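You operate a simulated robot arm through the tools that you are given. There is no shell and no other tool.

Carry out the task below with a simulated robot arm. There is one attempt and no reset: what you move stays moved.

Task
Wipe the glass flat clean and show the green seal ring's bands under it.
Fine: wipe it in its wooden holder, which stays put; small white cloth back. The ring goes on the black pad; flat and lit lamp stay for the inspector. What is to be rubbed or washed off counts as gone when no trace of it is left.

It is judged by the outcome, as a careful person would: the job done as asked, and still so three seconds after it is handed in. It fails if anything else is knocked over, pushed out of place, dropped, spilled or broken. Lids that push on must go on centred and level and be pressed home; caps that screw on are set level and turned clockwise until they are tight. Flat cloth is picked up by pressing the open fingertips on it (5 to 10 N) and closing them slowly along it; thin cloth reads only 2 to 8 mm in the jaws.

Robot
A 7-joint arm with a two-finger parallel gripper, fixed in place. Base frame: the origin is at the foot of the arm, x ahead of it, y to its left, z up; the work surface is at about z = 80. Readings come in cm, degrees, newtons and seconds.
With the tool pointing down near the work surface it reaches from about 38 to 80 cm from the base axis. Its first joint turns from -143.0 to 143.0 degrees. Payload 3 kg.
The tool frame sits at the grasp point between the pads (the TCP): z along the fingers, y along the line on which they close. The tips reach 3 cm beyond it. Largest opening 11 cm; finger width 2, thickness 1; the body of the gripper, 4.8 by 11.2 cm, starts 5.5 cm behind the TCP.
Orientation is that of the tool frame in the base frame, as [roll, pitch, yaw] about the fixed x, y, z axes, in that order (R = Rz(yaw) Ry(pitch) Rx(roll)). With the fingers straight down and closing along the base's y, the tool's x points along the base's -x, its y along +y and its z along -z.

Tools
- The arm moves only by the tool apply_moves. Its argument "motion" is a list that holds one entry, the list of rows, each a list of 7 numbers: the shift along the base's x, y, z in cm, then the turn, a rotation vector about the base's x, y, z in rad, then the opening, from 0 (shut) to 1 (fully open). In form: [[[dx, dy, dz, rx, ry, rz, claw], ...]]. A call has 1 to 20 rows; each row is the pose to reach, as a shift and turn from the pose commanded when the call began. A row lasts 0.2 s, in which the tool goes at most 5 cm and 8.6 degrees; a call with a longer step from one row to the next is refused whole, and so is a gripper value outside its range. A pose out of reach is approached as far as the arm can. The call stops where the force on the tool passes 90 N (or 10 N more than at its start, if that is more) or the arm is blocked; 0.2 s more then pass. The fingers move at their own pace (about 15.3 cm/s each) and stop on an object; they squeeze with about 42 N. The grip force told is the motor's: it shows also when the fingers shut on nothing. Time passes only in rows, and 0.2 s behind the last, so rows that repeat a pose let the fingers close. The reply holds the time, the measured pose of the TCP, the force on the tool along the base axes, the opening and the grip force, in the units named above and with some noise, with the torque about the TCP (base axes, N m) and any sound that the robot's microphone picked up.
- Cameras (640 x 400 px; columns grow to the right, rows downward): "scene" is fixed at [21.93, 50.07, 154.4]; the picture's right is [-0.95, -0.30, 0.00], its down [-0.17, 0.55, -0.82] and it looks along [0.25, -0.78, -0.57] (base axes); focal length 368 px, centre (320, 200). "wrist" rides on the gripper at [7.2, 1.7, -10.4] in the tool frame; the picture's right is [-0.23, 0.97, 0.00], its down [-0.76, -0.18, -0.62] and it looks along [-0.61, -0.14, 0.78] (tool axes); focal length 222 px, centre (320, 200). There is no depth. A picture from a camera that has moved, and an enlarged one, comes with that camera's place and axes in the base frame and with its lens.
- snapshot(camera): a new picture of that camera. No time passes.
- lift_body(by): slides the trunk up (or, below 0, down) by that many cm; the arm rides with it, the base frame stays. It gives what a move gives, with no picture.
- close_up(camera, box): a new picture of the part [left, top, right, bottom] of that camera's present view, enlarged. No time passes.
- job_done(): hands the job in; it is judged then, once.

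Places have to be worked out from the pictures, the camera data and where the tool is seen. Open the gripper and draw the arm clear of the work before you hand the job in, unless the task says otherwise.

The tools are called after "Request:" as a command line: name --argument value ..., lists and objects as JSON in quotes. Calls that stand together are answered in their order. apply_moves: Moves the arm, as the interface text tells. Its arguments: {"type":"object","properties":{"motion":{"type":"array"}},"required":["motion"]} The other tools are called the same way: lift_body (by) slides the trunk up or down; snapshot (camera) takes a picture; close_up (camera, box) takes an enlarged picture of a part of a camera's view; job_done () hands the job in.

At the start:

```text
time_s: 0.0
position: [47.26, -46.76, 109.83]
tcp_rot: [180.0, 0.0, 180.0]
wrist_force: [-0.4, 0.2, -0.4]
moment: [0.0, 0.0, -0.02]
grip_width: 10.99
gripper_force: 0.0
trunk travel left (down, up): [-40.0, 9.0]
```

scene: 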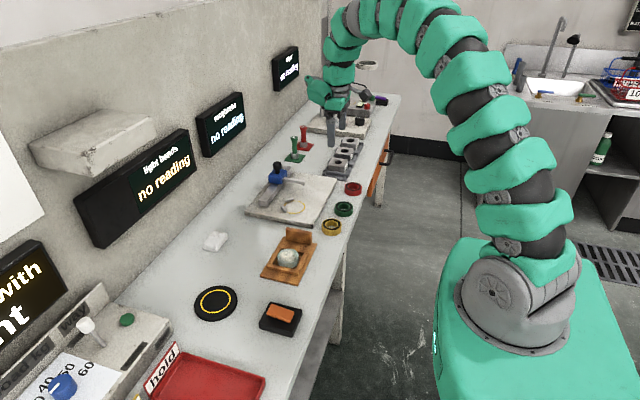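
wrist: 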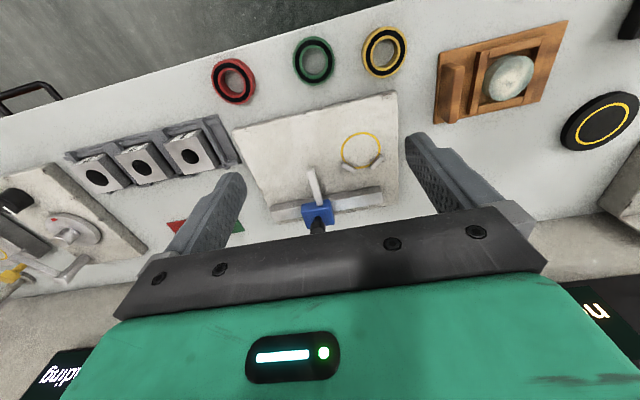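

I start by looking closer at the bench to identify the glass flat, the cloth, the ring, the black pad and the lamp.

Request:
close_up --camera "scene" --box '[180, 200, 380, 340]'

Request:
close_up --camera "scene" --box '[0, 260, 280, 400]'

Request:
close_up --camera "scene" --box '[240, 80, 420, 220]'

Request:
close_up --camera "wrist" --box '[400, 0, 640, 150]'

Request:
close_up --camera "scene" --box '[20, 40, 310, 250]'

```text
2.86 times, centred on (280, 270) of scene
camera zoom: at [21.93, 50.07, 154.4], right [-0.95, -0.3, 0.0], down [-0.17, 0.55, -0.82], along [0.25, -0.78, -0.57], focal length 1053 px, centre (434, 0)
```

zoom: 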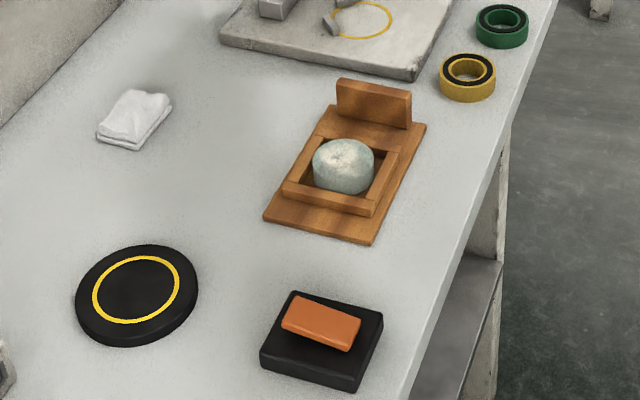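

```text
2.29 times, centred on (140, 330) of scene
camera zoom: at [21.93, 50.07, 154.4], right [-0.95, -0.3, 0.0], down [-0.17, 0.55, -0.82], along [0.25, -0.78, -0.57], focal length 842 px, centre (731, -97)
```

zoom: 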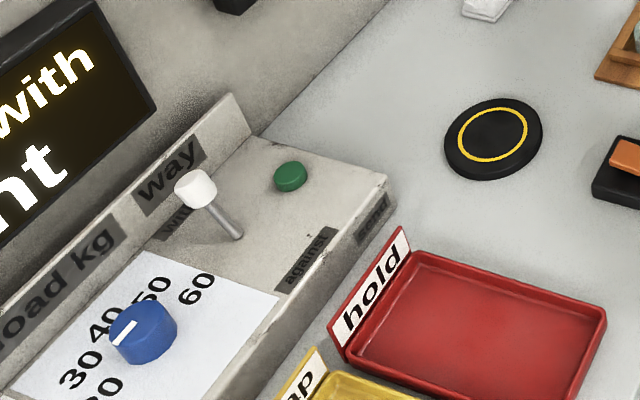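

```text
2.86 times, centred on (330, 150) of scene
camera zoom: at [21.93, 50.07, 154.4], right [-0.95, -0.3, 0.0], down [-0.17, 0.55, -0.82], along [0.25, -0.78, -0.57], focal length 1053 px, centre (291, 343)
```

zoom: 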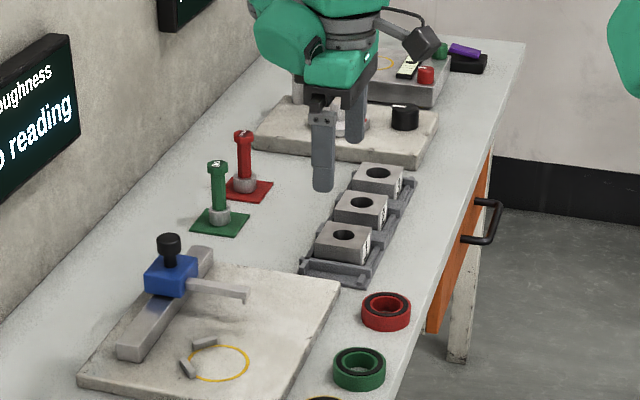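

```text
2.67 times, centred on (520, 75) of wrist
camera zoom: at [40.02, -45.04, 120.08], right [0.23, 0.97, 0.0], down [0.76, -0.18, 0.62], along [0.61, -0.14, -0.78], focal length 592 px, centre (-213, 533)
```

zoom: 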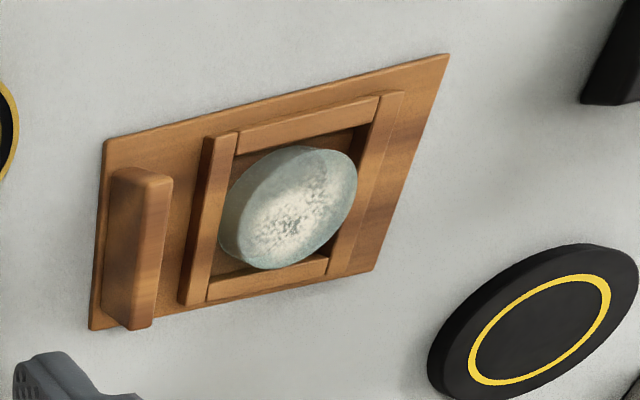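

```text
1.90 times, centred on (165, 145) of scene
camera zoom: at [21.93, 50.07, 154.4], right [-0.95, -0.3, 0.0], down [-0.17, 0.55, -0.82], along [0.25, -0.78, -0.57], focal length 702 px, centre (615, 305)
```

zoom: 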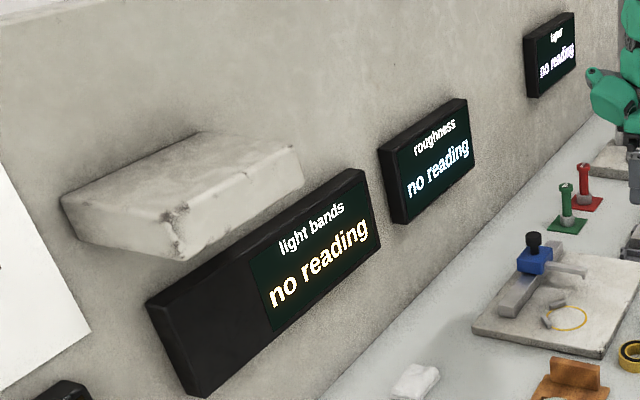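

The flat sits dirty in the wooden frame at about (52, -18), the pad is at about (65, 1), the cloth around (78, -20), the green ring around (45, -47), and there is a black box with an orange rocker near (51, 4). I raise nothing yet and slide along y at this height to see that area with the wrist camera.

Request:
apply_moves --motion '[[[0, 4, 0, 0, 0, 0, 1], [0, 8, 0, 0, 0, 0, 1], [0, 12, 0, 0, 0, 0, 1], [0, 16, 0, 0, 0, 0, 1], [0, 20, 0, 0, 0, 0, 1], [0, 24, 0, 0, 0, 0, 1], [0, 28, 0, 0, 0, 0, 1], [0, 28, 0, 0, 0, 0, 1]]]'

Request:
close_up --camera "scene" --box '[250, 290, 320, 340]'

```text
time_s: 1.8
position: [47.53, -18.7, 109.84]
tcp_rot: [180.0, 0.0, -180.0]
wrist_force: [-0.2, -0.3, 0.5]
moment: [0.03, 0.0, 0.01]
grip_width: 10.98
gripper_force: 0.1
trunk travel left (down, up): [-40.0, 9.0]
```

```text
8.00 times, centred on (285, 315) of scene
camera zoom: at [21.93, 50.07, 154.4], right [-0.95, -0.3, 0.0], down [-0.17, 0.55, -0.82], along [0.25, -0.78, -0.57], focal length 2947 px, centre (600, -720)
```

zoom: 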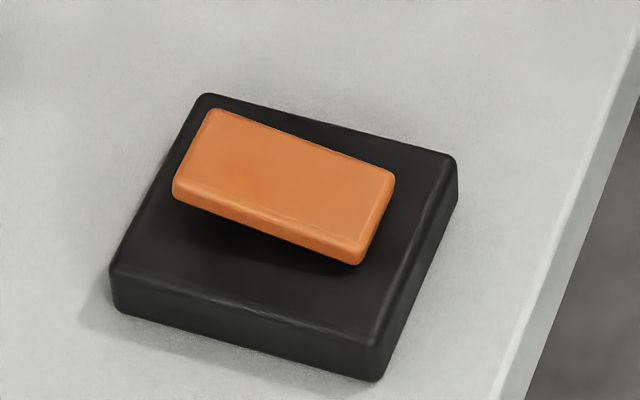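

The orange piece is a tilted rocker on a black box: the near (camera/+y) side is raised. I take the wrist picture and a scene picture from here.

Request:
snapshot --camera "wrist"

Request:
snapshot --camera "scene"

```text
taken
camera wrist: at [40.15, -16.97, 120.2], right [0.23, 0.97, 0.0], down [0.76, -0.18, 0.62], along [0.61, -0.14, -0.78], focal length 222 px, centre (320, 200)
```

wrist: 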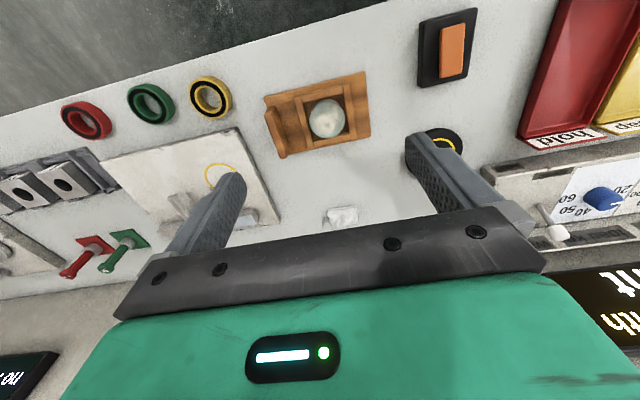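

```text
taken
```

scene: 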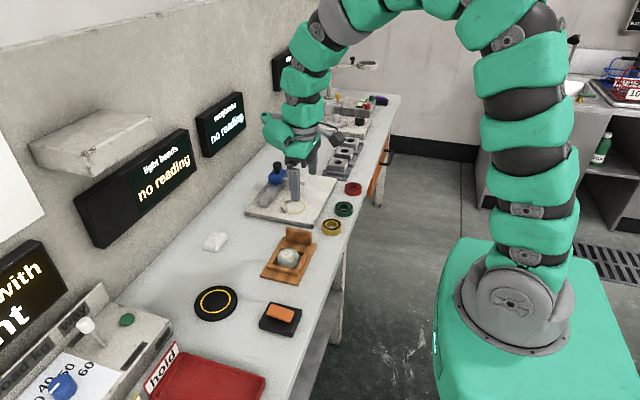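

Request:
close_up --camera "wrist" --box '[250, 60, 390, 160]'

Request:
close_up --camera "wrist" --box '[50, 60, 250, 150]'

Request:
close_up --camera "scene" --box '[320, 170, 370, 240]'

Request:
close_up --camera "scene" --box '[190, 220, 250, 260]'

```text
4.00 times, centred on (320, 110) of wrist
camera zoom: at [40.15, -16.97, 120.2], right [0.23, 0.97, 0.0], down [0.76, -0.18, 0.62], along [0.61, -0.14, -0.78], focal length 888 px, centre (320, 560)
```

zoom: 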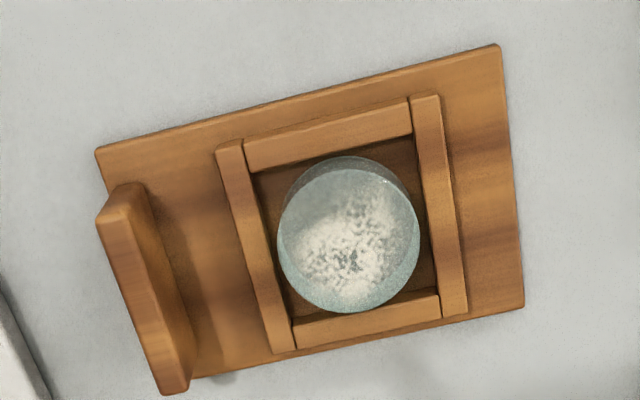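

```text
3.20 times, centred on (150, 105) of wrist
camera zoom: at [40.15, -16.97, 120.2], right [0.23, 0.97, 0.0], down [0.76, -0.18, 0.62], along [0.61, -0.14, -0.78], focal length 711 px, centre (864, 504)
```

zoom: 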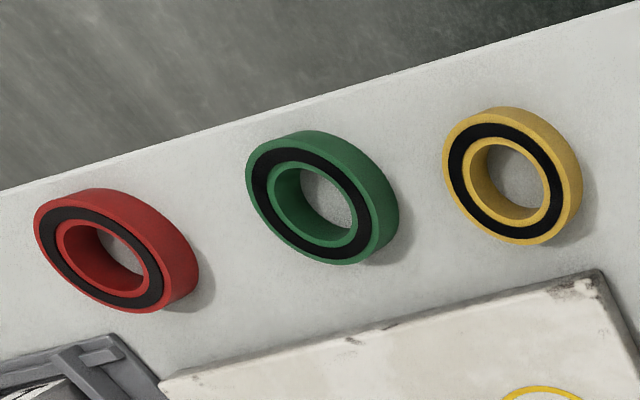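

```text
5.71 times, centred on (345, 205) of scene
camera zoom: at [21.93, 50.07, 154.4], right [-0.95, -0.3, 0.0], down [-0.17, 0.55, -0.82], along [0.25, -0.78, -0.57], focal length 2105 px, centre (177, 171)
```

zoom: 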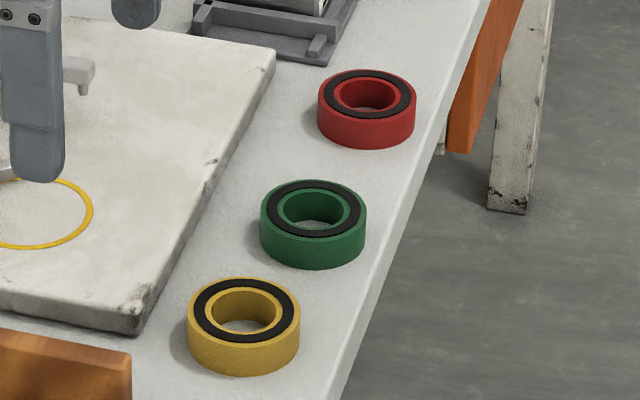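

```text
10.00 times, centred on (220, 240) of scene
camera zoom: at [21.93, 50.07, 154.4], right [-0.95, -0.3, 0.0], down [-0.17, 0.55, -0.82], along [0.25, -0.78, -0.57], focal length 3684 px, centre (1320, -200)
```

zoom: 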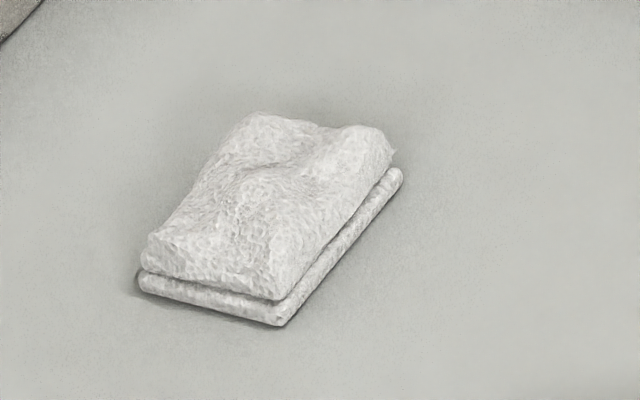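

The lamp housing is above the pad but set back to the wall (about x 77–90, z above 120), so low work at the pad is clear. I move toward the cloth at about (76, -20) and lower somewhat to see it better.

Request:
apply_moves --motion '[[[4, 0, -2, 0, 0, 0, 1], [8, 0, -4, 0, 0, 0, 1], [12, 0, -6, 0, 0, 0, 1], [16, -0.5, -8, 0, 0, 0, 1], [20, -1, -10, 0, 0, 0, 1], [20, -1, -10, 0, 0, 0, 1]]]'

Request:
snapshot --camera "wrist"

Request:
snapshot --camera "scene"

```text
time_s: 3.2
position: [67.26, -19.67, 99.72]
tcp_rot: [180.0, 0.0, 180.0]
wrist_force: [0.6, -1.2, 0.6]
moment: [0.03, 0.03, 0.04]
grip_width: 11.0
gripper_force: 0.1
trunk travel left (down, up): [-40.0, 9.0]
```

```text
taken
camera wrist: at [59.96, -17.95, 110.1], right [0.23, 0.97, 0.0], down [0.76, -0.18, 0.62], along [0.61, -0.14, -0.78], focal length 222 px, centre (320, 200)
```

wrist: 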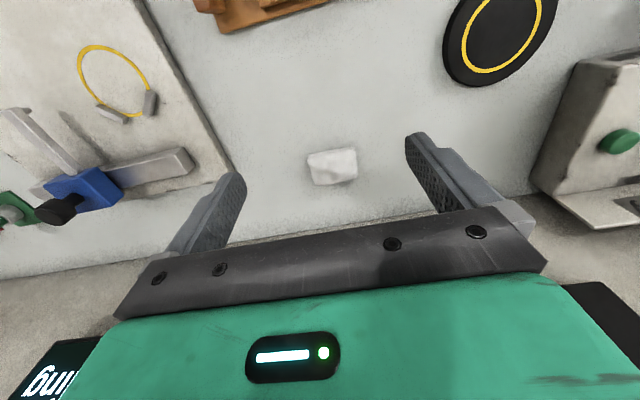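

```text
taken
```

scene: 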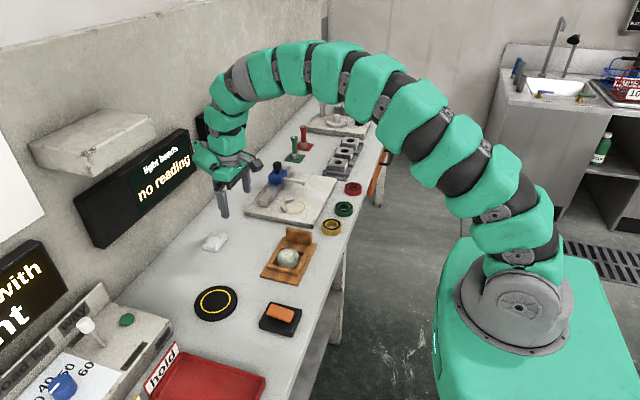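

Request:
close_up --camera "wrist" --box '[285, 135, 381, 195]'

Request:
close_up --camera "scene" --box '[170, 220, 250, 260]'

```text
6.67 times, centred on (333, 165) of wrist
camera zoom: at [59.96, -17.95, 110.1], right [0.23, 0.97, 0.0], down [0.76, -0.18, 0.62], along [0.61, -0.14, -0.78], focal length 1481 px, centre (233, 433)
```

zoom: 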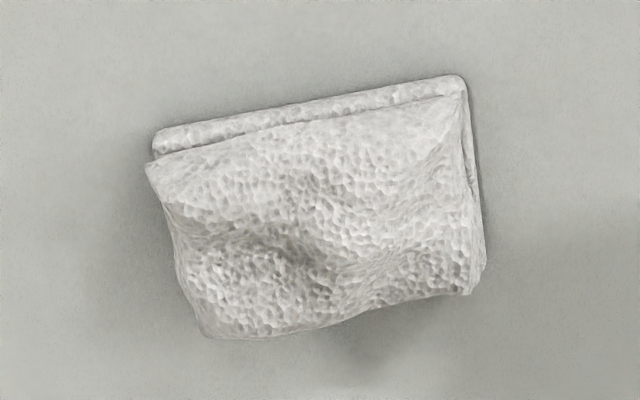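

```text
8.00 times, centred on (210, 240) of scene
camera zoom: at [21.93, 50.07, 154.4], right [-0.95, -0.3, 0.0], down [-0.17, 0.55, -0.82], along [0.25, -0.78, -0.57], focal length 2947 px, centre (1200, -120)
```

zoom: 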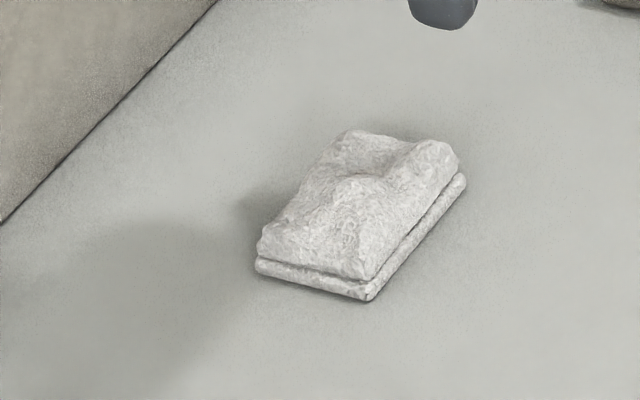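

The folded cloth spans about x 74.4–79.5, y -23.2 to -16.4, 1.7 cm thick. I move above its centre (76.8, -19.8) with the jaws open and descend to z ≈ 88 to check alignment.

Request:
apply_moves --motion '[[[4, 0, -2, 0, 0, 0, 1], [8, 0, -4, 0, 0, 0, 1], [9.5, 0, -8, 0, 0, 0, 1], [9.5, 0, -11.5, 0, 0, 0, 1], [9.5, 0, -11.5, 0, 0, 0, 1]]]'

Request:
snapshot --camera "wrist"

Request:
close_up --camera "scene" --box '[150, 160, 290, 260]'

```text
time_s: 4.4
position: [76.72, -19.72, 88.28]
tcp_rot: [180.0, -0.1, -180.0]
wrist_force: [0.2, 0.3, 0.3]
moment: [0.0, -0.02, -0.01]
grip_width: 11.01
gripper_force: 0.0
trunk travel left (down, up): [-40.0, 9.0]
```

```text
taken
camera wrist: at [69.4, -18.04, 98.59], right [0.23, 0.97, 0.0], down [0.76, -0.18, 0.62], along [0.61, -0.14, -0.78], focal length 222 px, centre (320, 200)
```

wrist: 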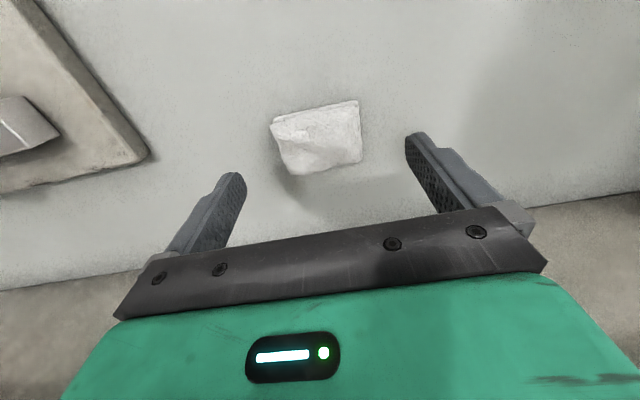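

```text
4.00 times, centred on (220, 210) of scene
camera zoom: at [21.93, 50.07, 154.4], right [-0.95, -0.3, 0.0], down [-0.17, 0.55, -0.82], along [0.25, -0.78, -0.57], focal length 1474 px, centre (720, 160)
```

zoom: 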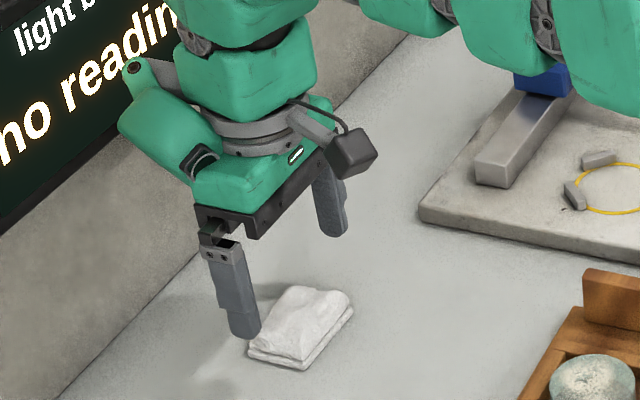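

The cloth centre is at (77.1, -19.85), well between the fingers. I lower to tips just above the table (TCP z ≈ 83.7) and close gradually on its sides.

Request:
apply_moves --motion '[[[0.2, -0.1, -2.5, 0, 0, 0, 1], [0.2, -0.1, -4.6, 0, 0, 0, 1], [0.2, -0.1, -4.6, 0, 0, 0, 0.85], [0.2, -0.1, -4.6, 0, 0, 0, 0.75], [0.2, -0.1, -4.6, 0, 0, 0, 0.65], [0.2, -0.1, -4.6, 0, 0, 0, 0.58], [0.2, -0.1, -4.6, 0, 0, 0, 0.52], [0.2, -0.1, -4.6, 0, 0, 0, 0.52]]]'

Request:
snapshot --camera "wrist"

Request:
close_up --camera "scene" --box '[170, 180, 270, 260]'

```text
time_s: 6.2
position: [76.92, -19.81, 83.69]
tcp_rot: [-179.9, -0.1, -179.9]
wrist_force: [0.3, 0.0, 0.0]
moment: [0.01, 0.0, -0.03]
grip_width: 6.85
gripper_force: 41.7
trunk travel left (down, up): [-40.0, 9.0]
```

```text
taken
camera wrist: at [69.62, -18.16, 94.05], right [0.23, 0.97, 0.0], down [0.76, -0.18, 0.62], along [0.61, -0.14, -0.78], focal length 222 px, centre (320, 200)
```

wrist: 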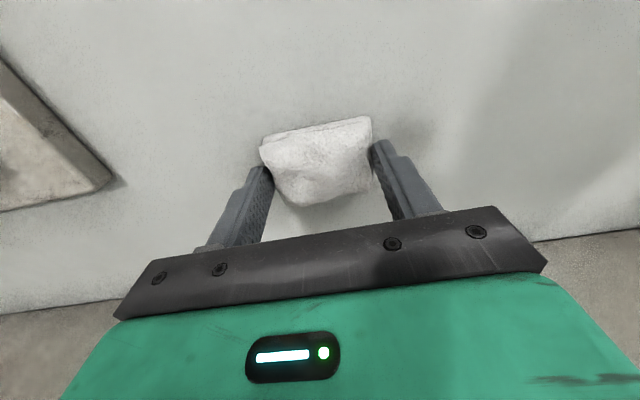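

```text
5.00 times, centred on (220, 220) of scene
camera zoom: at [21.93, 50.07, 154.4], right [-0.95, -0.3, 0.0], down [-0.17, 0.55, -0.82], along [0.25, -0.78, -0.57], focal length 1842 px, centre (820, 100)
```

zoom: 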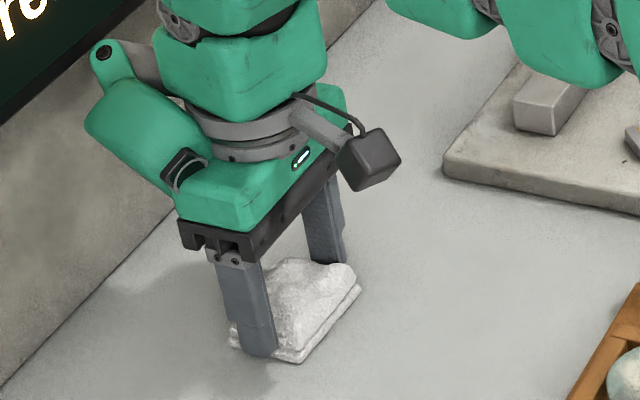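

The jaws hold the cloth at 6.85 cm with 42 N. I lift it straight up and look whether it comes along.

Request:
apply_moves --motion '[[[0, 0, 1, 0, 0, 0, 0.5], [0, 0, 3, 0, 0, 0, 0.5], [0, 0, 6, 0, 0, 0, 0.5], [0, 0, 9, 0, 0, 0, 0.5], [0, 0, 9, 0, 0, 0, 0.5]]]'

Request:
snapshot --camera "wrist"

Request:
close_up --camera "scene" --box '[170, 160, 270, 240]'

```text
time_s: 7.4
position: [77.11, -20.13, 92.65]
tcp_rot: [-179.9, -0.1, -179.9]
wrist_force: [0.1, 0.7, -0.3]
moment: [-0.05, 0.01, 0.02]
grip_width: 6.87
gripper_force: 41.6
trunk travel left (down, up): [-40.0, 9.0]
```

```text
taken
camera wrist: at [69.84, -18.25, 103.01], right [0.23, 0.97, 0.0], down [0.76, -0.18, 0.62], along [0.61, -0.14, -0.78], focal length 222 px, centre (320, 200)
```

wrist: 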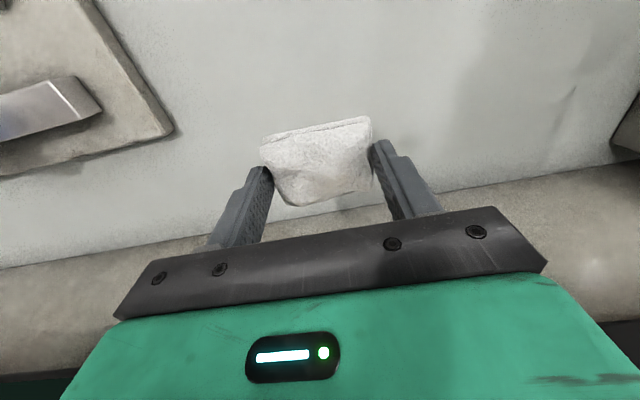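

```text
5.00 times, centred on (220, 200) of scene
camera zoom: at [21.93, 50.07, 154.4], right [-0.95, -0.3, 0.0], down [-0.17, 0.55, -0.82], along [0.25, -0.78, -0.57], focal length 1842 px, centre (820, 200)
```

zoom: 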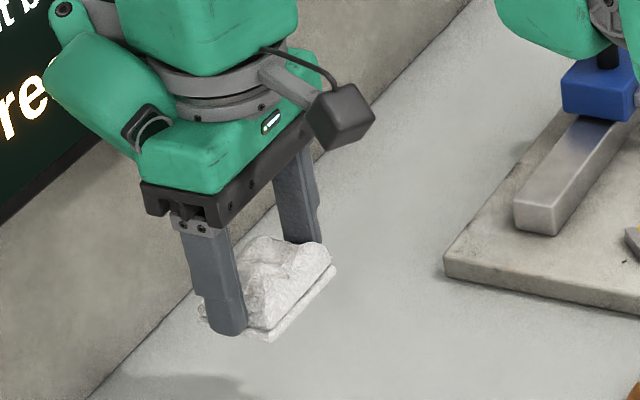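

The cloth is firmly held. I carry it toward the glass and stop at about x = 60 to see the flat unobstructed in the wrist view.

Request:
apply_moves --motion '[[[-4, 0.4, 2, 0, 0, 0, 0.5], [-8, 0.8, 4, 0, 0, 0, 0.5], [-12, 1.2, 5, 0, 0, 0, 0.5], [-16, 1.36, 5.3, 0, 0, 0, 0.5], [-16, 1.36, 5.3, 0, 0, 0, 0.5]]]'

Request:
snapshot --camera "wrist"

Request:
close_up --camera "wrist" --box '[230, 20, 410, 130]'

Request:
close_up --camera "scene" --box '[250, 220, 330, 290]'

```text
time_s: 8.6
position: [60.98, -18.43, 97.98]
tcp_rot: [-180.0, -0.1, 180.0]
wrist_force: [0.0, -0.8, 0.3]
moment: [0.0, -0.02, 0.02]
grip_width: 6.84
gripper_force: 42.1
trunk travel left (down, up): [-40.0, 9.0]
```

```text
taken
camera wrist: at [53.7, -16.74, 108.3], right [0.23, 0.97, 0.0], down [0.76, -0.18, 0.62], along [0.61, -0.14, -0.78], focal length 222 px, centre (320, 200)
```

wrist: 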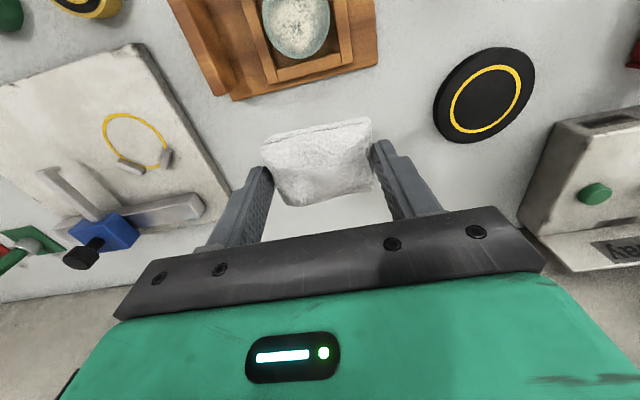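

```text
3.56 times, centred on (320, 75) of wrist
camera zoom: at [53.7, -16.74, 108.3], right [0.23, 0.97, 0.0], down [0.76, -0.18, 0.62], along [0.61, -0.14, -0.78], focal length 790 px, centre (320, 644)
```

zoom: 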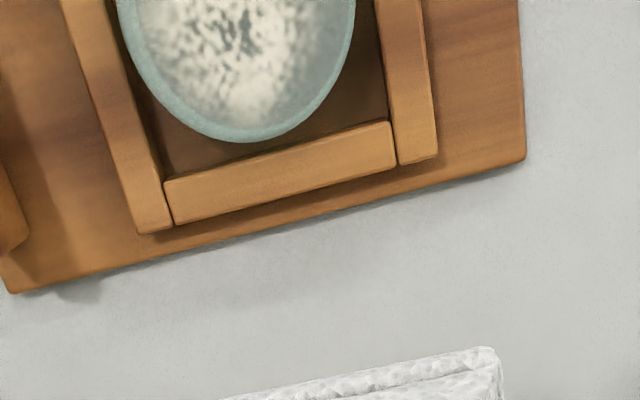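

```text
5.71 times, centred on (290, 255) of scene
camera zoom: at [21.93, 50.07, 154.4], right [-0.95, -0.3, 0.0], down [-0.17, 0.55, -0.82], along [0.25, -0.78, -0.57], focal length 2105 px, centre (491, -114)
```

zoom: 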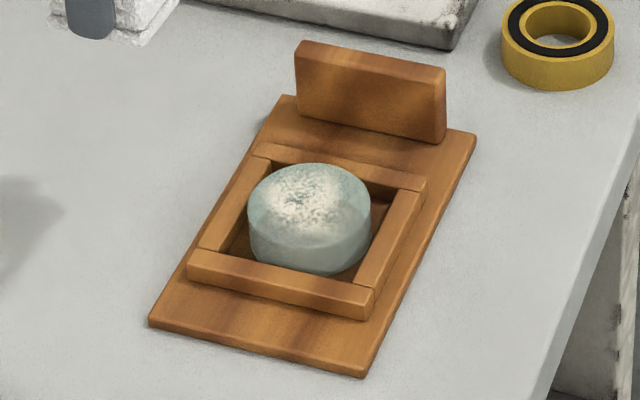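

The flat is about 6 cm across, centred near (52.4, -18.5) with its top at z ≈ 83.9; the cloth bottom hangs about 3.7 cm under the TCP. I go over the glass and stop about 1.5 cm above contact.

Request:
apply_moves --motion '[[[-4, 0, 0, 0, 0, 0, 0.5], [-8, 0, 0, 0, 0, 0, 0.5], [-8.66, 0, -3, 0, 0, 0, 0.5], [-8.66, 0, -6, 0, 0, 0, 0.5], [-8.66, 0, -8.5, 0, 0, 0, 0.5], [-8.66, 0, -8.5, 0, 0, 0, 0.5]]]'

Request:
snapshot --camera "wrist"

Request:
close_up --camera "scene" --box '[240, 190, 340, 290]'

```text
time_s: 10.0
position: [52.43, -18.38, 89.45]
tcp_rot: [180.0, 0.0, -180.0]
wrist_force: [-0.1, -0.5, 0.0]
moment: [0.01, 0.0, -0.04]
grip_width: 6.85
gripper_force: 42.3
trunk travel left (down, up): [-40.0, 9.0]
```

```text
taken
camera wrist: at [45.11, -16.59, 99.77], right [0.23, 0.97, 0.0], down [0.76, -0.18, 0.62], along [0.61, -0.14, -0.78], focal length 222 px, centre (320, 200)
```

wrist: 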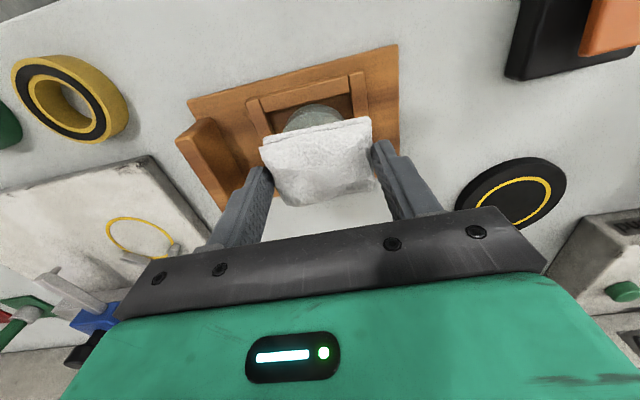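

```text
4.00 times, centred on (290, 240) of scene
camera zoom: at [21.93, 50.07, 154.4], right [-0.95, -0.3, 0.0], down [-0.17, 0.55, -0.82], along [0.25, -0.78, -0.57], focal length 1474 px, centre (440, 40)
```

zoom: 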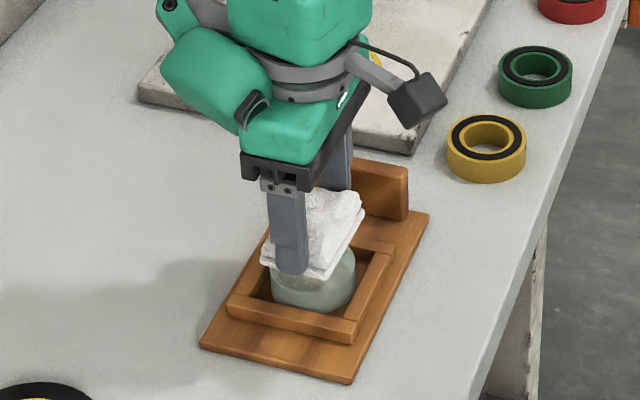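

The cloth hangs just over the glass and the fingers straddle it clear of the upright block. I lower in small steps, watching the force.

Request:
apply_moves --motion '[[[0, 0, -0.5, 0, 0, 0, 0.5], [0, 0, -1, 0, 0, 0, 0.5], [0, 0, -1.3, 0, 0, 0, 0.5], [0, 0, -1.5, 0, 0, 0, 0.5]]]'

```text
time_s: 11.0
position: [52.35, -18.58, 88.11]
tcp_rot: [179.9, 0.0, -180.0]
wrist_force: [0.5, -0.3, 0.0]
moment: [-0.01, -0.01, -0.01]
grip_width: 6.84
gripper_force: 41.7
trunk travel left (down, up): [-40.0, 9.0]
```

No contact yet at z 88.1. I go on down in smaller steps.

Request:
apply_moves --motion '[[[0, 0, -0.15, 0, 0, 0, 0.5], [0, 0, -0.3, 0, 0, 0, 0.5], [0, 0, -0.4, 0, 0, 0, 0.5]]]'

```text
time_s: 11.8
position: [52.41, -18.49, 87.6]
tcp_rot: [-180.0, 0.0, 180.0]
wrist_force: [0.6, -0.5, 0.1]
moment: [-0.02, 0.0, -0.02]
grip_width: 6.82
gripper_force: 42.2
trunk travel left (down, up): [-40.0, 9.0]
```

Still free at 87.6; I continue down a little more.

Request:
apply_moves --motion '[[[0, 0, -0.15, 0, 0, 0, 0.5], [0, 0, -0.3, 0, 0, 0, 0.5], [0, 0, -0.3, 0, 0, 0, 0.5]]]'

Request:
close_up --camera "scene" --box '[250, 220, 330, 290]'

```text
time_s: 12.6
position: [52.24, -18.42, 87.44]
tcp_rot: [179.9, 0.0, -180.0]
wrist_force: [0.5, -0.1, -0.2]
moment: [0.0, 0.0, -0.02]
grip_width: 6.85
gripper_force: 42.1
trunk travel left (down, up): [-40.0, 9.0]
```

```text
5.71 times, centred on (290, 255) of scene
camera zoom: at [21.93, 50.07, 154.4], right [-0.95, -0.3, 0.0], down [-0.17, 0.55, -0.82], along [0.25, -0.78, -0.57], focal length 2105 px, centre (491, -114)
```

zoom: 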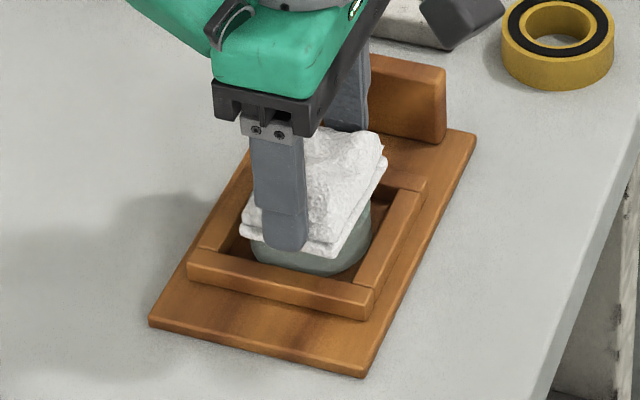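

The cloth is very near the glass. Another 0.3 cm down in fine steps.

Request:
apply_moves --motion '[[[0, 0, -0.1, 0, 0, 0, 0.5], [0, 0, -0.2, 0, 0, 0, 0.5], [0, 0, -0.3, 0, 0, 0, 0.5], [0, 0, -0.3, 0, 0, 0, 0.5]]]'

```text
time_s: 13.6
position: [52.32, -18.56, 87.09]
tcp_rot: [179.9, 0.0, 179.9]
wrist_force: [-0.1, 0.7, -0.1]
moment: [0.02, 0.0, 0.01]
grip_width: 6.83
gripper_force: 41.7
trunk travel left (down, up): [-40.0, 9.0]
```

Still no load at 87.1; I continue down in fine steps.

Request:
apply_moves --motion '[[[0, 0, -0.1, 0, 0, 0, 0.5], [0, 0, -0.2, 0, 0, 0, 0.5], [0, 0, -0.3, 0, 0, 0, 0.5], [0, 0, -0.3, 0, 0, 0, 0.5]]]'

Request:
close_up --camera "scene" --box '[250, 220, 330, 290]'

```text
time_s: 14.6
position: [52.44, -18.36, 86.84]
tcp_rot: [-179.9, 0.0, -180.0]
wrist_force: [0.7, -0.9, 0.1]
moment: [0.0, -0.01, -0.03]
grip_width: 6.84
gripper_force: 41.6
trunk travel left (down, up): [-40.0, 9.0]
```

```text
5.71 times, centred on (290, 255) of scene
camera zoom: at [21.93, 50.07, 154.4], right [-0.95, -0.3, 0.0], down [-0.17, 0.55, -0.82], along [0.25, -0.78, -0.57], focal length 2105 px, centre (491, -114)
```

zoom: 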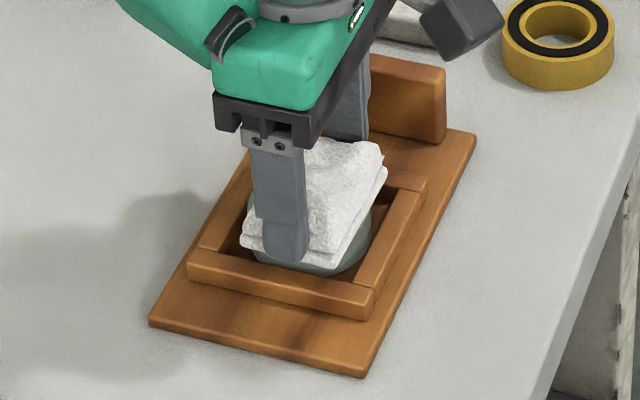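

The fingers moved down 0.6 cm relative to the cloth's bottom while the cloth stayed put on the glass, so the cloth is touching and giving way softly. I rub gently along x and read the force.

Request:
apply_moves --motion '[[[0.8, 0, 0, 0, 0, 0, 0.5], [1.5, 0, 0, 0, 0, 0, 0.5], [0.8, 0, 0, 0, 0, 0, 0.5], [0, 0, 0, 0, 0, 0, 0.5], [-0.8, 0, 0, 0, 0, 0, 0.5], [-1.5, 0, 0, 0, 0, 0, 0.5], [-0.8, 0, 0, 0, 0, 0, 0.5], [0, 0, 0, 0, 0, 0, 0.5]]]'

Request:
close_up --camera "scene" --box '[250, 220, 330, 290]'

Request:
snapshot --camera "wrist"

```text
time_s: 16.4
position: [52.31, -18.37, 86.81]
tcp_rot: [-180.0, -0.1, 180.0]
wrist_force: [-1.0, 0.1, 0.9]
moment: [-0.04, 0.0, -0.01]
grip_width: 6.85
gripper_force: 42.3
trunk travel left (down, up): [-40.0, 9.0]
```

```text
5.71 times, centred on (290, 255) of scene
camera zoom: at [21.93, 50.07, 154.4], right [-0.95, -0.3, 0.0], down [-0.17, 0.55, -0.82], along [0.25, -0.78, -0.57], focal length 2105 px, centre (491, -114)
```

zoom: 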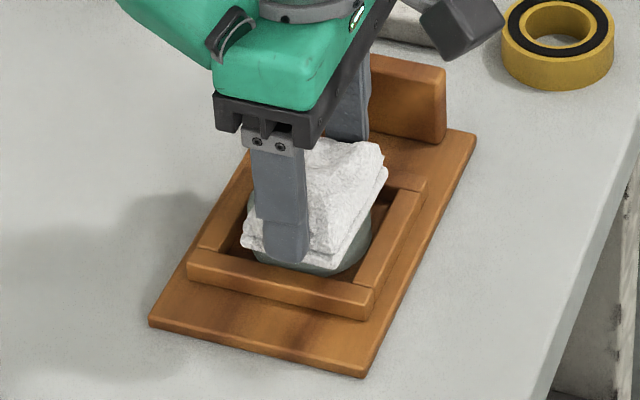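

```text
taken
camera wrist: at [45.04, -16.71, 97.07], right [0.23, 0.97, 0.0], down [0.76, -0.18, 0.62], along [0.61, -0.14, -0.78], focal length 222 px, centre (320, 200)
```

wrist: 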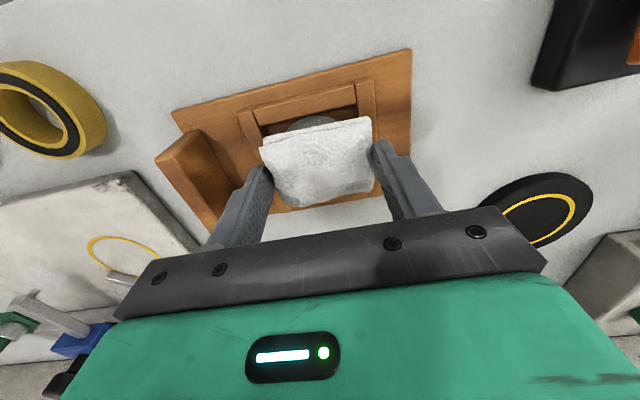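

On closer comparison the cloth moved down together with the fingers, so there is still no contact (force zero agrees). I continue lowering in fine steps.

Request:
apply_moves --motion '[[[0, 0, -0.1, 0, 0, 0, 0.5], [0, 0, -0.2, 0, 0, 0, 0.5], [0, 0, -0.2, 0, 0, 0, 0.5]]]'

Request:
close_up --camera "scene" --box '[260, 230, 320, 280]'

```text
time_s: 17.2
position: [52.3, -18.44, 86.66]
tcp_rot: [180.0, 0.2, -179.9]
wrist_force: [-1.1, 2.3, 31.8]
moment: [0.07, 0.03, -0.03]
grip_width: 6.87
gripper_force: 42.0
trunk travel left (down, up): [-40.0, 9.0]
```

```text
8.00 times, centred on (290, 255) of scene
camera zoom: at [21.93, 50.07, 154.4], right [-0.95, -0.3, 0.0], down [-0.17, 0.55, -0.82], along [0.25, -0.78, -0.57], focal length 2947 px, centre (560, -240)
```

zoom: 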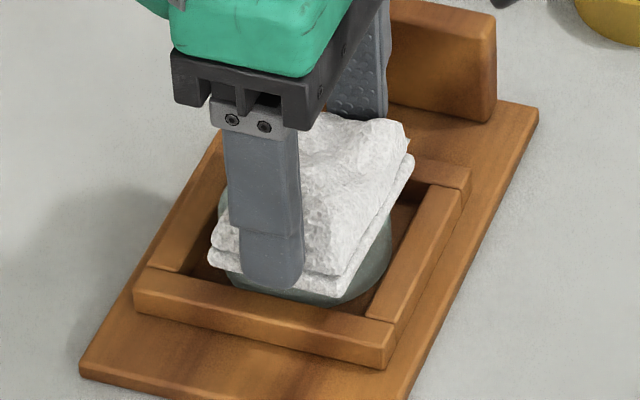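

Contact: 32 N at z 86.66, centred (little torque). That is more than needed, so I ease up slightly to get a light pressure.

Request:
apply_moves --motion '[[[0, 0, 0.05, 0, 0, 0, 0.5], [0, 0, 0.1, 0, 0, 0, 0.5], [0, 0, 0.1, 0, 0, 0, 0.5]]]'

```text
time_s: 18.0
position: [52.24, -18.45, 86.77]
tcp_rot: [-180.0, 0.1, 180.0]
wrist_force: [4.0, 0.1, 27.7]
moment: [-0.01, -0.19, 0.02]
grip_width: 6.87
gripper_force: 42.0
trunk travel left (down, up): [-40.0, 9.0]
```

Request:
apply_moves --motion '[[[0, 0, 0.05, 0, 0, 0, 0.5], [0, 0, 0.05, 0, 0, 0, 0.5]]]'

```text
time_s: 18.6
position: [52.3, -18.52, 86.67]
tcp_rot: [180.0, 0.1, 179.9]
wrist_force: [1.7, -2.9, 20.3]
moment: [-0.18, -0.11, -0.01]
grip_width: 6.82
gripper_force: 42.1
trunk travel left (down, up): [-40.0, 9.0]
```

At about 20 N the pressure is fine. I rub back and forth along x with short strokes, staying centred over the glass.

Request:
apply_moves --motion '[[[0.5, 0, 0.03, 0, 0, 0, 0.5], [1.0, 0, 0.03, 0, 0, 0, 0.5], [0.5, 0, 0.03, 0, 0, 0, 0.5], [0, 0, 0.03, 0, 0, 0, 0.5], [-0.5, 0, 0.03, 0, 0, 0, 0.5], [-1.0, 0, 0.03, 0, 0, 0, 0.5], [-0.5, 0, 0.03, 0, 0, 0, 0.5], [0, 0, 0.03, 0, 0, 0, 0.5], [0.5, 0, 0.03, 0, 0, 0, 0.5], [1.0, 0, 0.03, 0, 0, 0, 0.5], [0.5, 0, 0.03, 0, 0, 0, 0.5], [0, 0, 0.03, 0, 0, 0, 0.5]]]'

Request:
close_up --camera "scene" --box '[250, 220, 330, 290]'

Request:
snapshot --camera "wrist"

```text
time_s: 21.2
position: [52.35, -18.56, 86.62]
tcp_rot: [-180.0, 0.0, -180.0]
wrist_force: [0.6, -0.3, 0.4]
moment: [0.02, -0.02, -0.03]
grip_width: 6.86
gripper_force: 41.8
trunk travel left (down, up): [-40.0, 9.0]
```

```text
5.71 times, centred on (290, 255) of scene
camera zoom: at [21.93, 50.07, 154.4], right [-0.95, -0.3, 0.0], down [-0.17, 0.55, -0.82], along [0.25, -0.78, -0.57], focal length 2105 px, centre (491, -114)
```

zoom: 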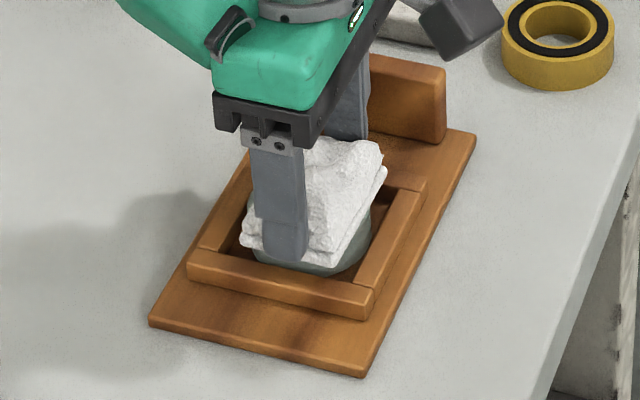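

```text
taken
camera wrist: at [45.1, -16.78, 97.01], right [0.23, 0.97, 0.0], down [0.76, -0.18, 0.62], along [0.61, -0.14, -0.78], focal length 222 px, centre (320, 200)
```

wrist: 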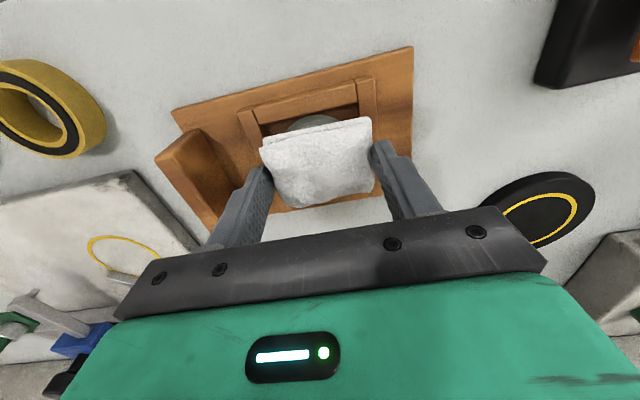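

The force faded to zero at the end, so the strokes were barely touching. I lower 0.15 cm while rubbing to keep real pressure, with more strokes and small y shifts.

Request:
apply_moves --motion '[[[0, 0, -0.08, 0, 0, 0, 0.5], [0.5, 0, -0.13, 0, 0, 0, 0.5], [1.0, 0, -0.13, 0, 0, 0, 0.5], [0.5, 0, -0.13, 0, 0, 0, 0.5], [0, 0, -0.13, 0, 0, 0, 0.5], [-0.5, 0, -0.13, 0, 0, 0, 0.5], [-1.0, 0, -0.13, 0, 0, 0, 0.5], [-0.5, 0, -0.13, 0, 0, 0, 0.5], [0, 0, -0.13, 0, 0, 0, 0.5]]]'

```text
time_s: 23.2
position: [52.16, -18.32, 86.68]
tcp_rot: [179.9, -0.1, -180.0]
wrist_force: [-5.4, 0.3, 13.0]
moment: [-0.01, 0.16, 0.0]
grip_width: 6.87
gripper_force: 41.6
trunk travel left (down, up): [-40.0, 9.0]
```

13 N with 5 N friction – real rubbing now. I continue with a round of circular strokes over the whole face.

Request:
apply_moves --motion '[[[0.6, 0.3, 0, 0, 0, 0, 0.5], [1.1, 0.5, 0, 0, 0, 0, 0.5], [0.6, 0.8, 0, 0, 0, 0, 0.5], [0, 1.0, 0, 0, 0, 0, 0.5], [-0.6, 0.8, 0, 0, 0, 0, 0.5], [-1.1, 0.4, 0, 0, 0, 0, 0.5], [-1.2, 0, 0, 0, 0, 0, 0.5], [-1.1, -0.4, 0, 0, 0, 0, 0.5], [-0.6, -0.8, 0, 0, 0, 0, 0.5], [0, -1.0, 0, 0, 0, 0, 0.5], [0.6, -0.8, 0, 0, 0, 0, 0.5], [1.1, -0.4, 0, 0, 0, 0, 0.5], [1.2, 0, 0, 0, 0, 0, 0.5], [0.6, 0, 0, 0, 0, 0, 0.5], [0, 0, 0, 0, 0, 0, 0.5], [-0.6, 0, 0, 0, 0, 0, 0.5], [-1.2, 0, 0, 0, 0, 0, 0.5], [-0.6, 0, 0, 0, 0, 0, 0.5], [0, 0, 0, 0, 0, 0, 0.5]]]'

Request:
snapshot --camera "wrist"

```text
time_s: 27.2
position: [52.06, -18.51, 86.66]
tcp_rot: [179.9, -0.1, 180.0]
wrist_force: [-13.3, 0.2, 28.6]
moment: [-0.09, 0.44, -0.07]
grip_width: 6.87
gripper_force: 42.3
trunk travel left (down, up): [-40.0, 9.0]
```

```text
taken
camera wrist: at [44.8, -16.79, 96.9], right [0.23, 0.97, 0.0], down [0.76, -0.18, 0.62], along [0.61, -0.14, -0.78], focal length 222 px, centre (320, 200)
```

wrist: 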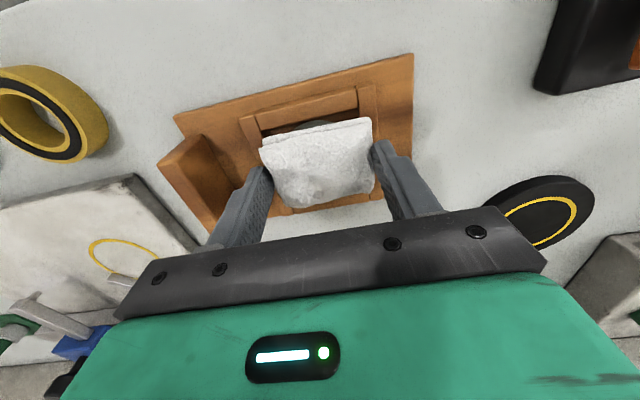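

Request:
close_up --camera "scene" --box '[250, 220, 330, 290]'

```text
5.71 times, centred on (290, 255) of scene
camera zoom: at [21.93, 50.07, 154.4], right [-0.95, -0.3, 0.0], down [-0.17, 0.55, -0.82], along [0.25, -0.78, -0.57], focal length 2105 px, centre (491, -114)
```

zoom: 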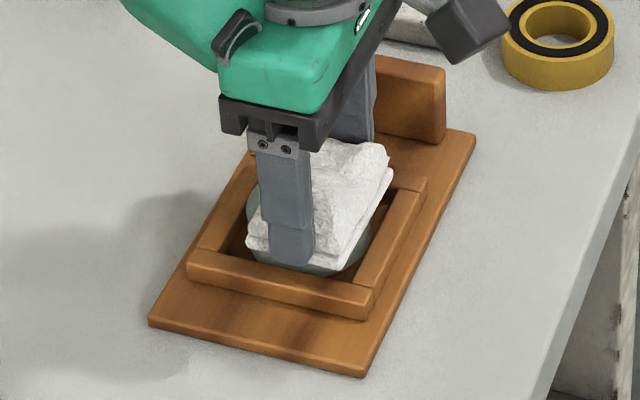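

The holder has not moved. I lift off the glass and pull aside toward +x to inspect the glass face.

Request:
apply_moves --motion '[[[0, 0, 0.5, 0, 0, 0, 0.5], [0, 0, 2, 0, 0, 0, 0.5], [0, 0, 4, 0, 0, 0, 0.5], [4, 0, 6, 0, 0, 0, 0.5], [8, 0, 8, 0, 0, 0, 0.5], [8, 0, 8, 0, 0, 0, 0.5]]]'

Request:
close_up --camera "scene" --box '[250, 220, 330, 290]'

Request:
snapshot --camera "wrist"

```text
time_s: 28.6
position: [60.15, -18.51, 94.63]
tcp_rot: [-179.9, -0.1, 180.0]
wrist_force: [-0.3, 0.1, -0.6]
moment: [-0.01, 0.01, 0.02]
grip_width: 6.86
gripper_force: 41.9
trunk travel left (down, up): [-40.0, 9.0]
```

```text
5.71 times, centred on (290, 255) of scene
camera zoom: at [21.93, 50.07, 154.4], right [-0.95, -0.3, 0.0], down [-0.17, 0.55, -0.82], along [0.25, -0.78, -0.57], focal length 2105 px, centre (491, -114)
```

zoom: 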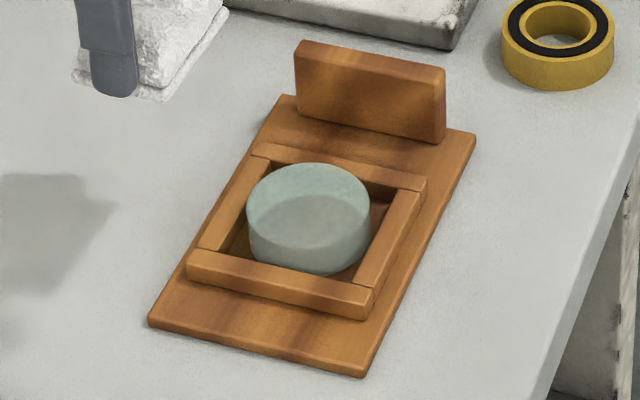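

```text
taken
camera wrist: at [52.95, -16.83, 105.04], right [0.23, 0.97, 0.0], down [0.76, -0.18, 0.62], along [0.61, -0.14, -0.78], focal length 222 px, centre (320, 200)
```

wrist: 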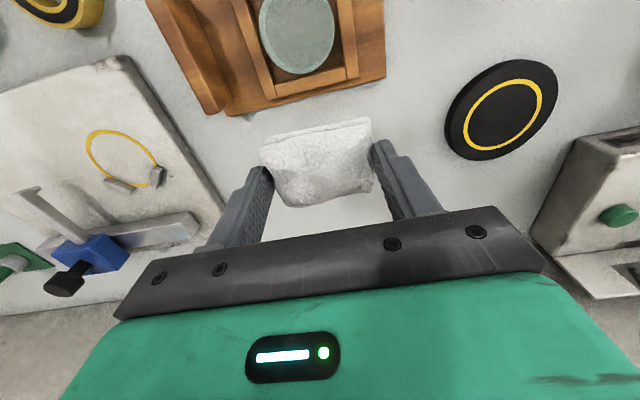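

The white haze is gone from the face at first glance. I zoom in to check for any remaining trace.

Request:
close_up --camera "scene" --box '[276, 243, 306, 271]'

Request:
close_up --camera "wrist" --box '[245, 0, 355, 80]'

```text
14.29 times, centred on (291, 257) of scene
camera zoom: at [21.93, 50.07, 154.4], right [-0.95, -0.3, 0.0], down [-0.17, 0.55, -0.82], along [0.25, -0.78, -0.57], focal length 5263 px, centre (734, -614)
```

zoom: 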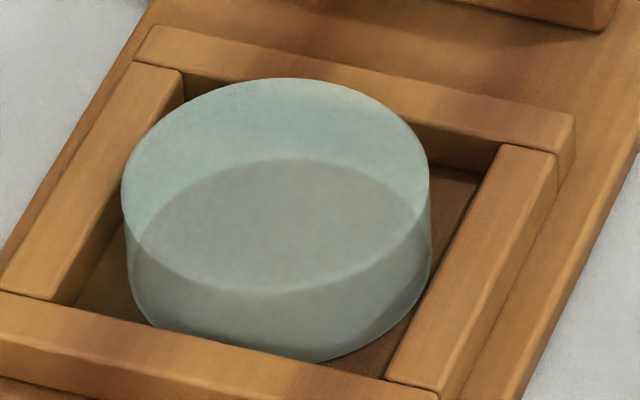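

```text
5.00 times, centred on (300, 40) of wrist
camera zoom: at [52.95, -16.83, 105.04], right [0.23, 0.97, 0.0], down [0.76, -0.18, 0.62], along [0.61, -0.14, -0.78], focal length 1111 px, centre (420, 1000)
```

zoom: 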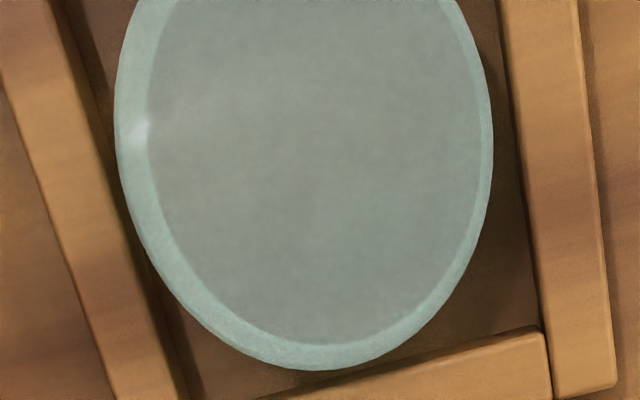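

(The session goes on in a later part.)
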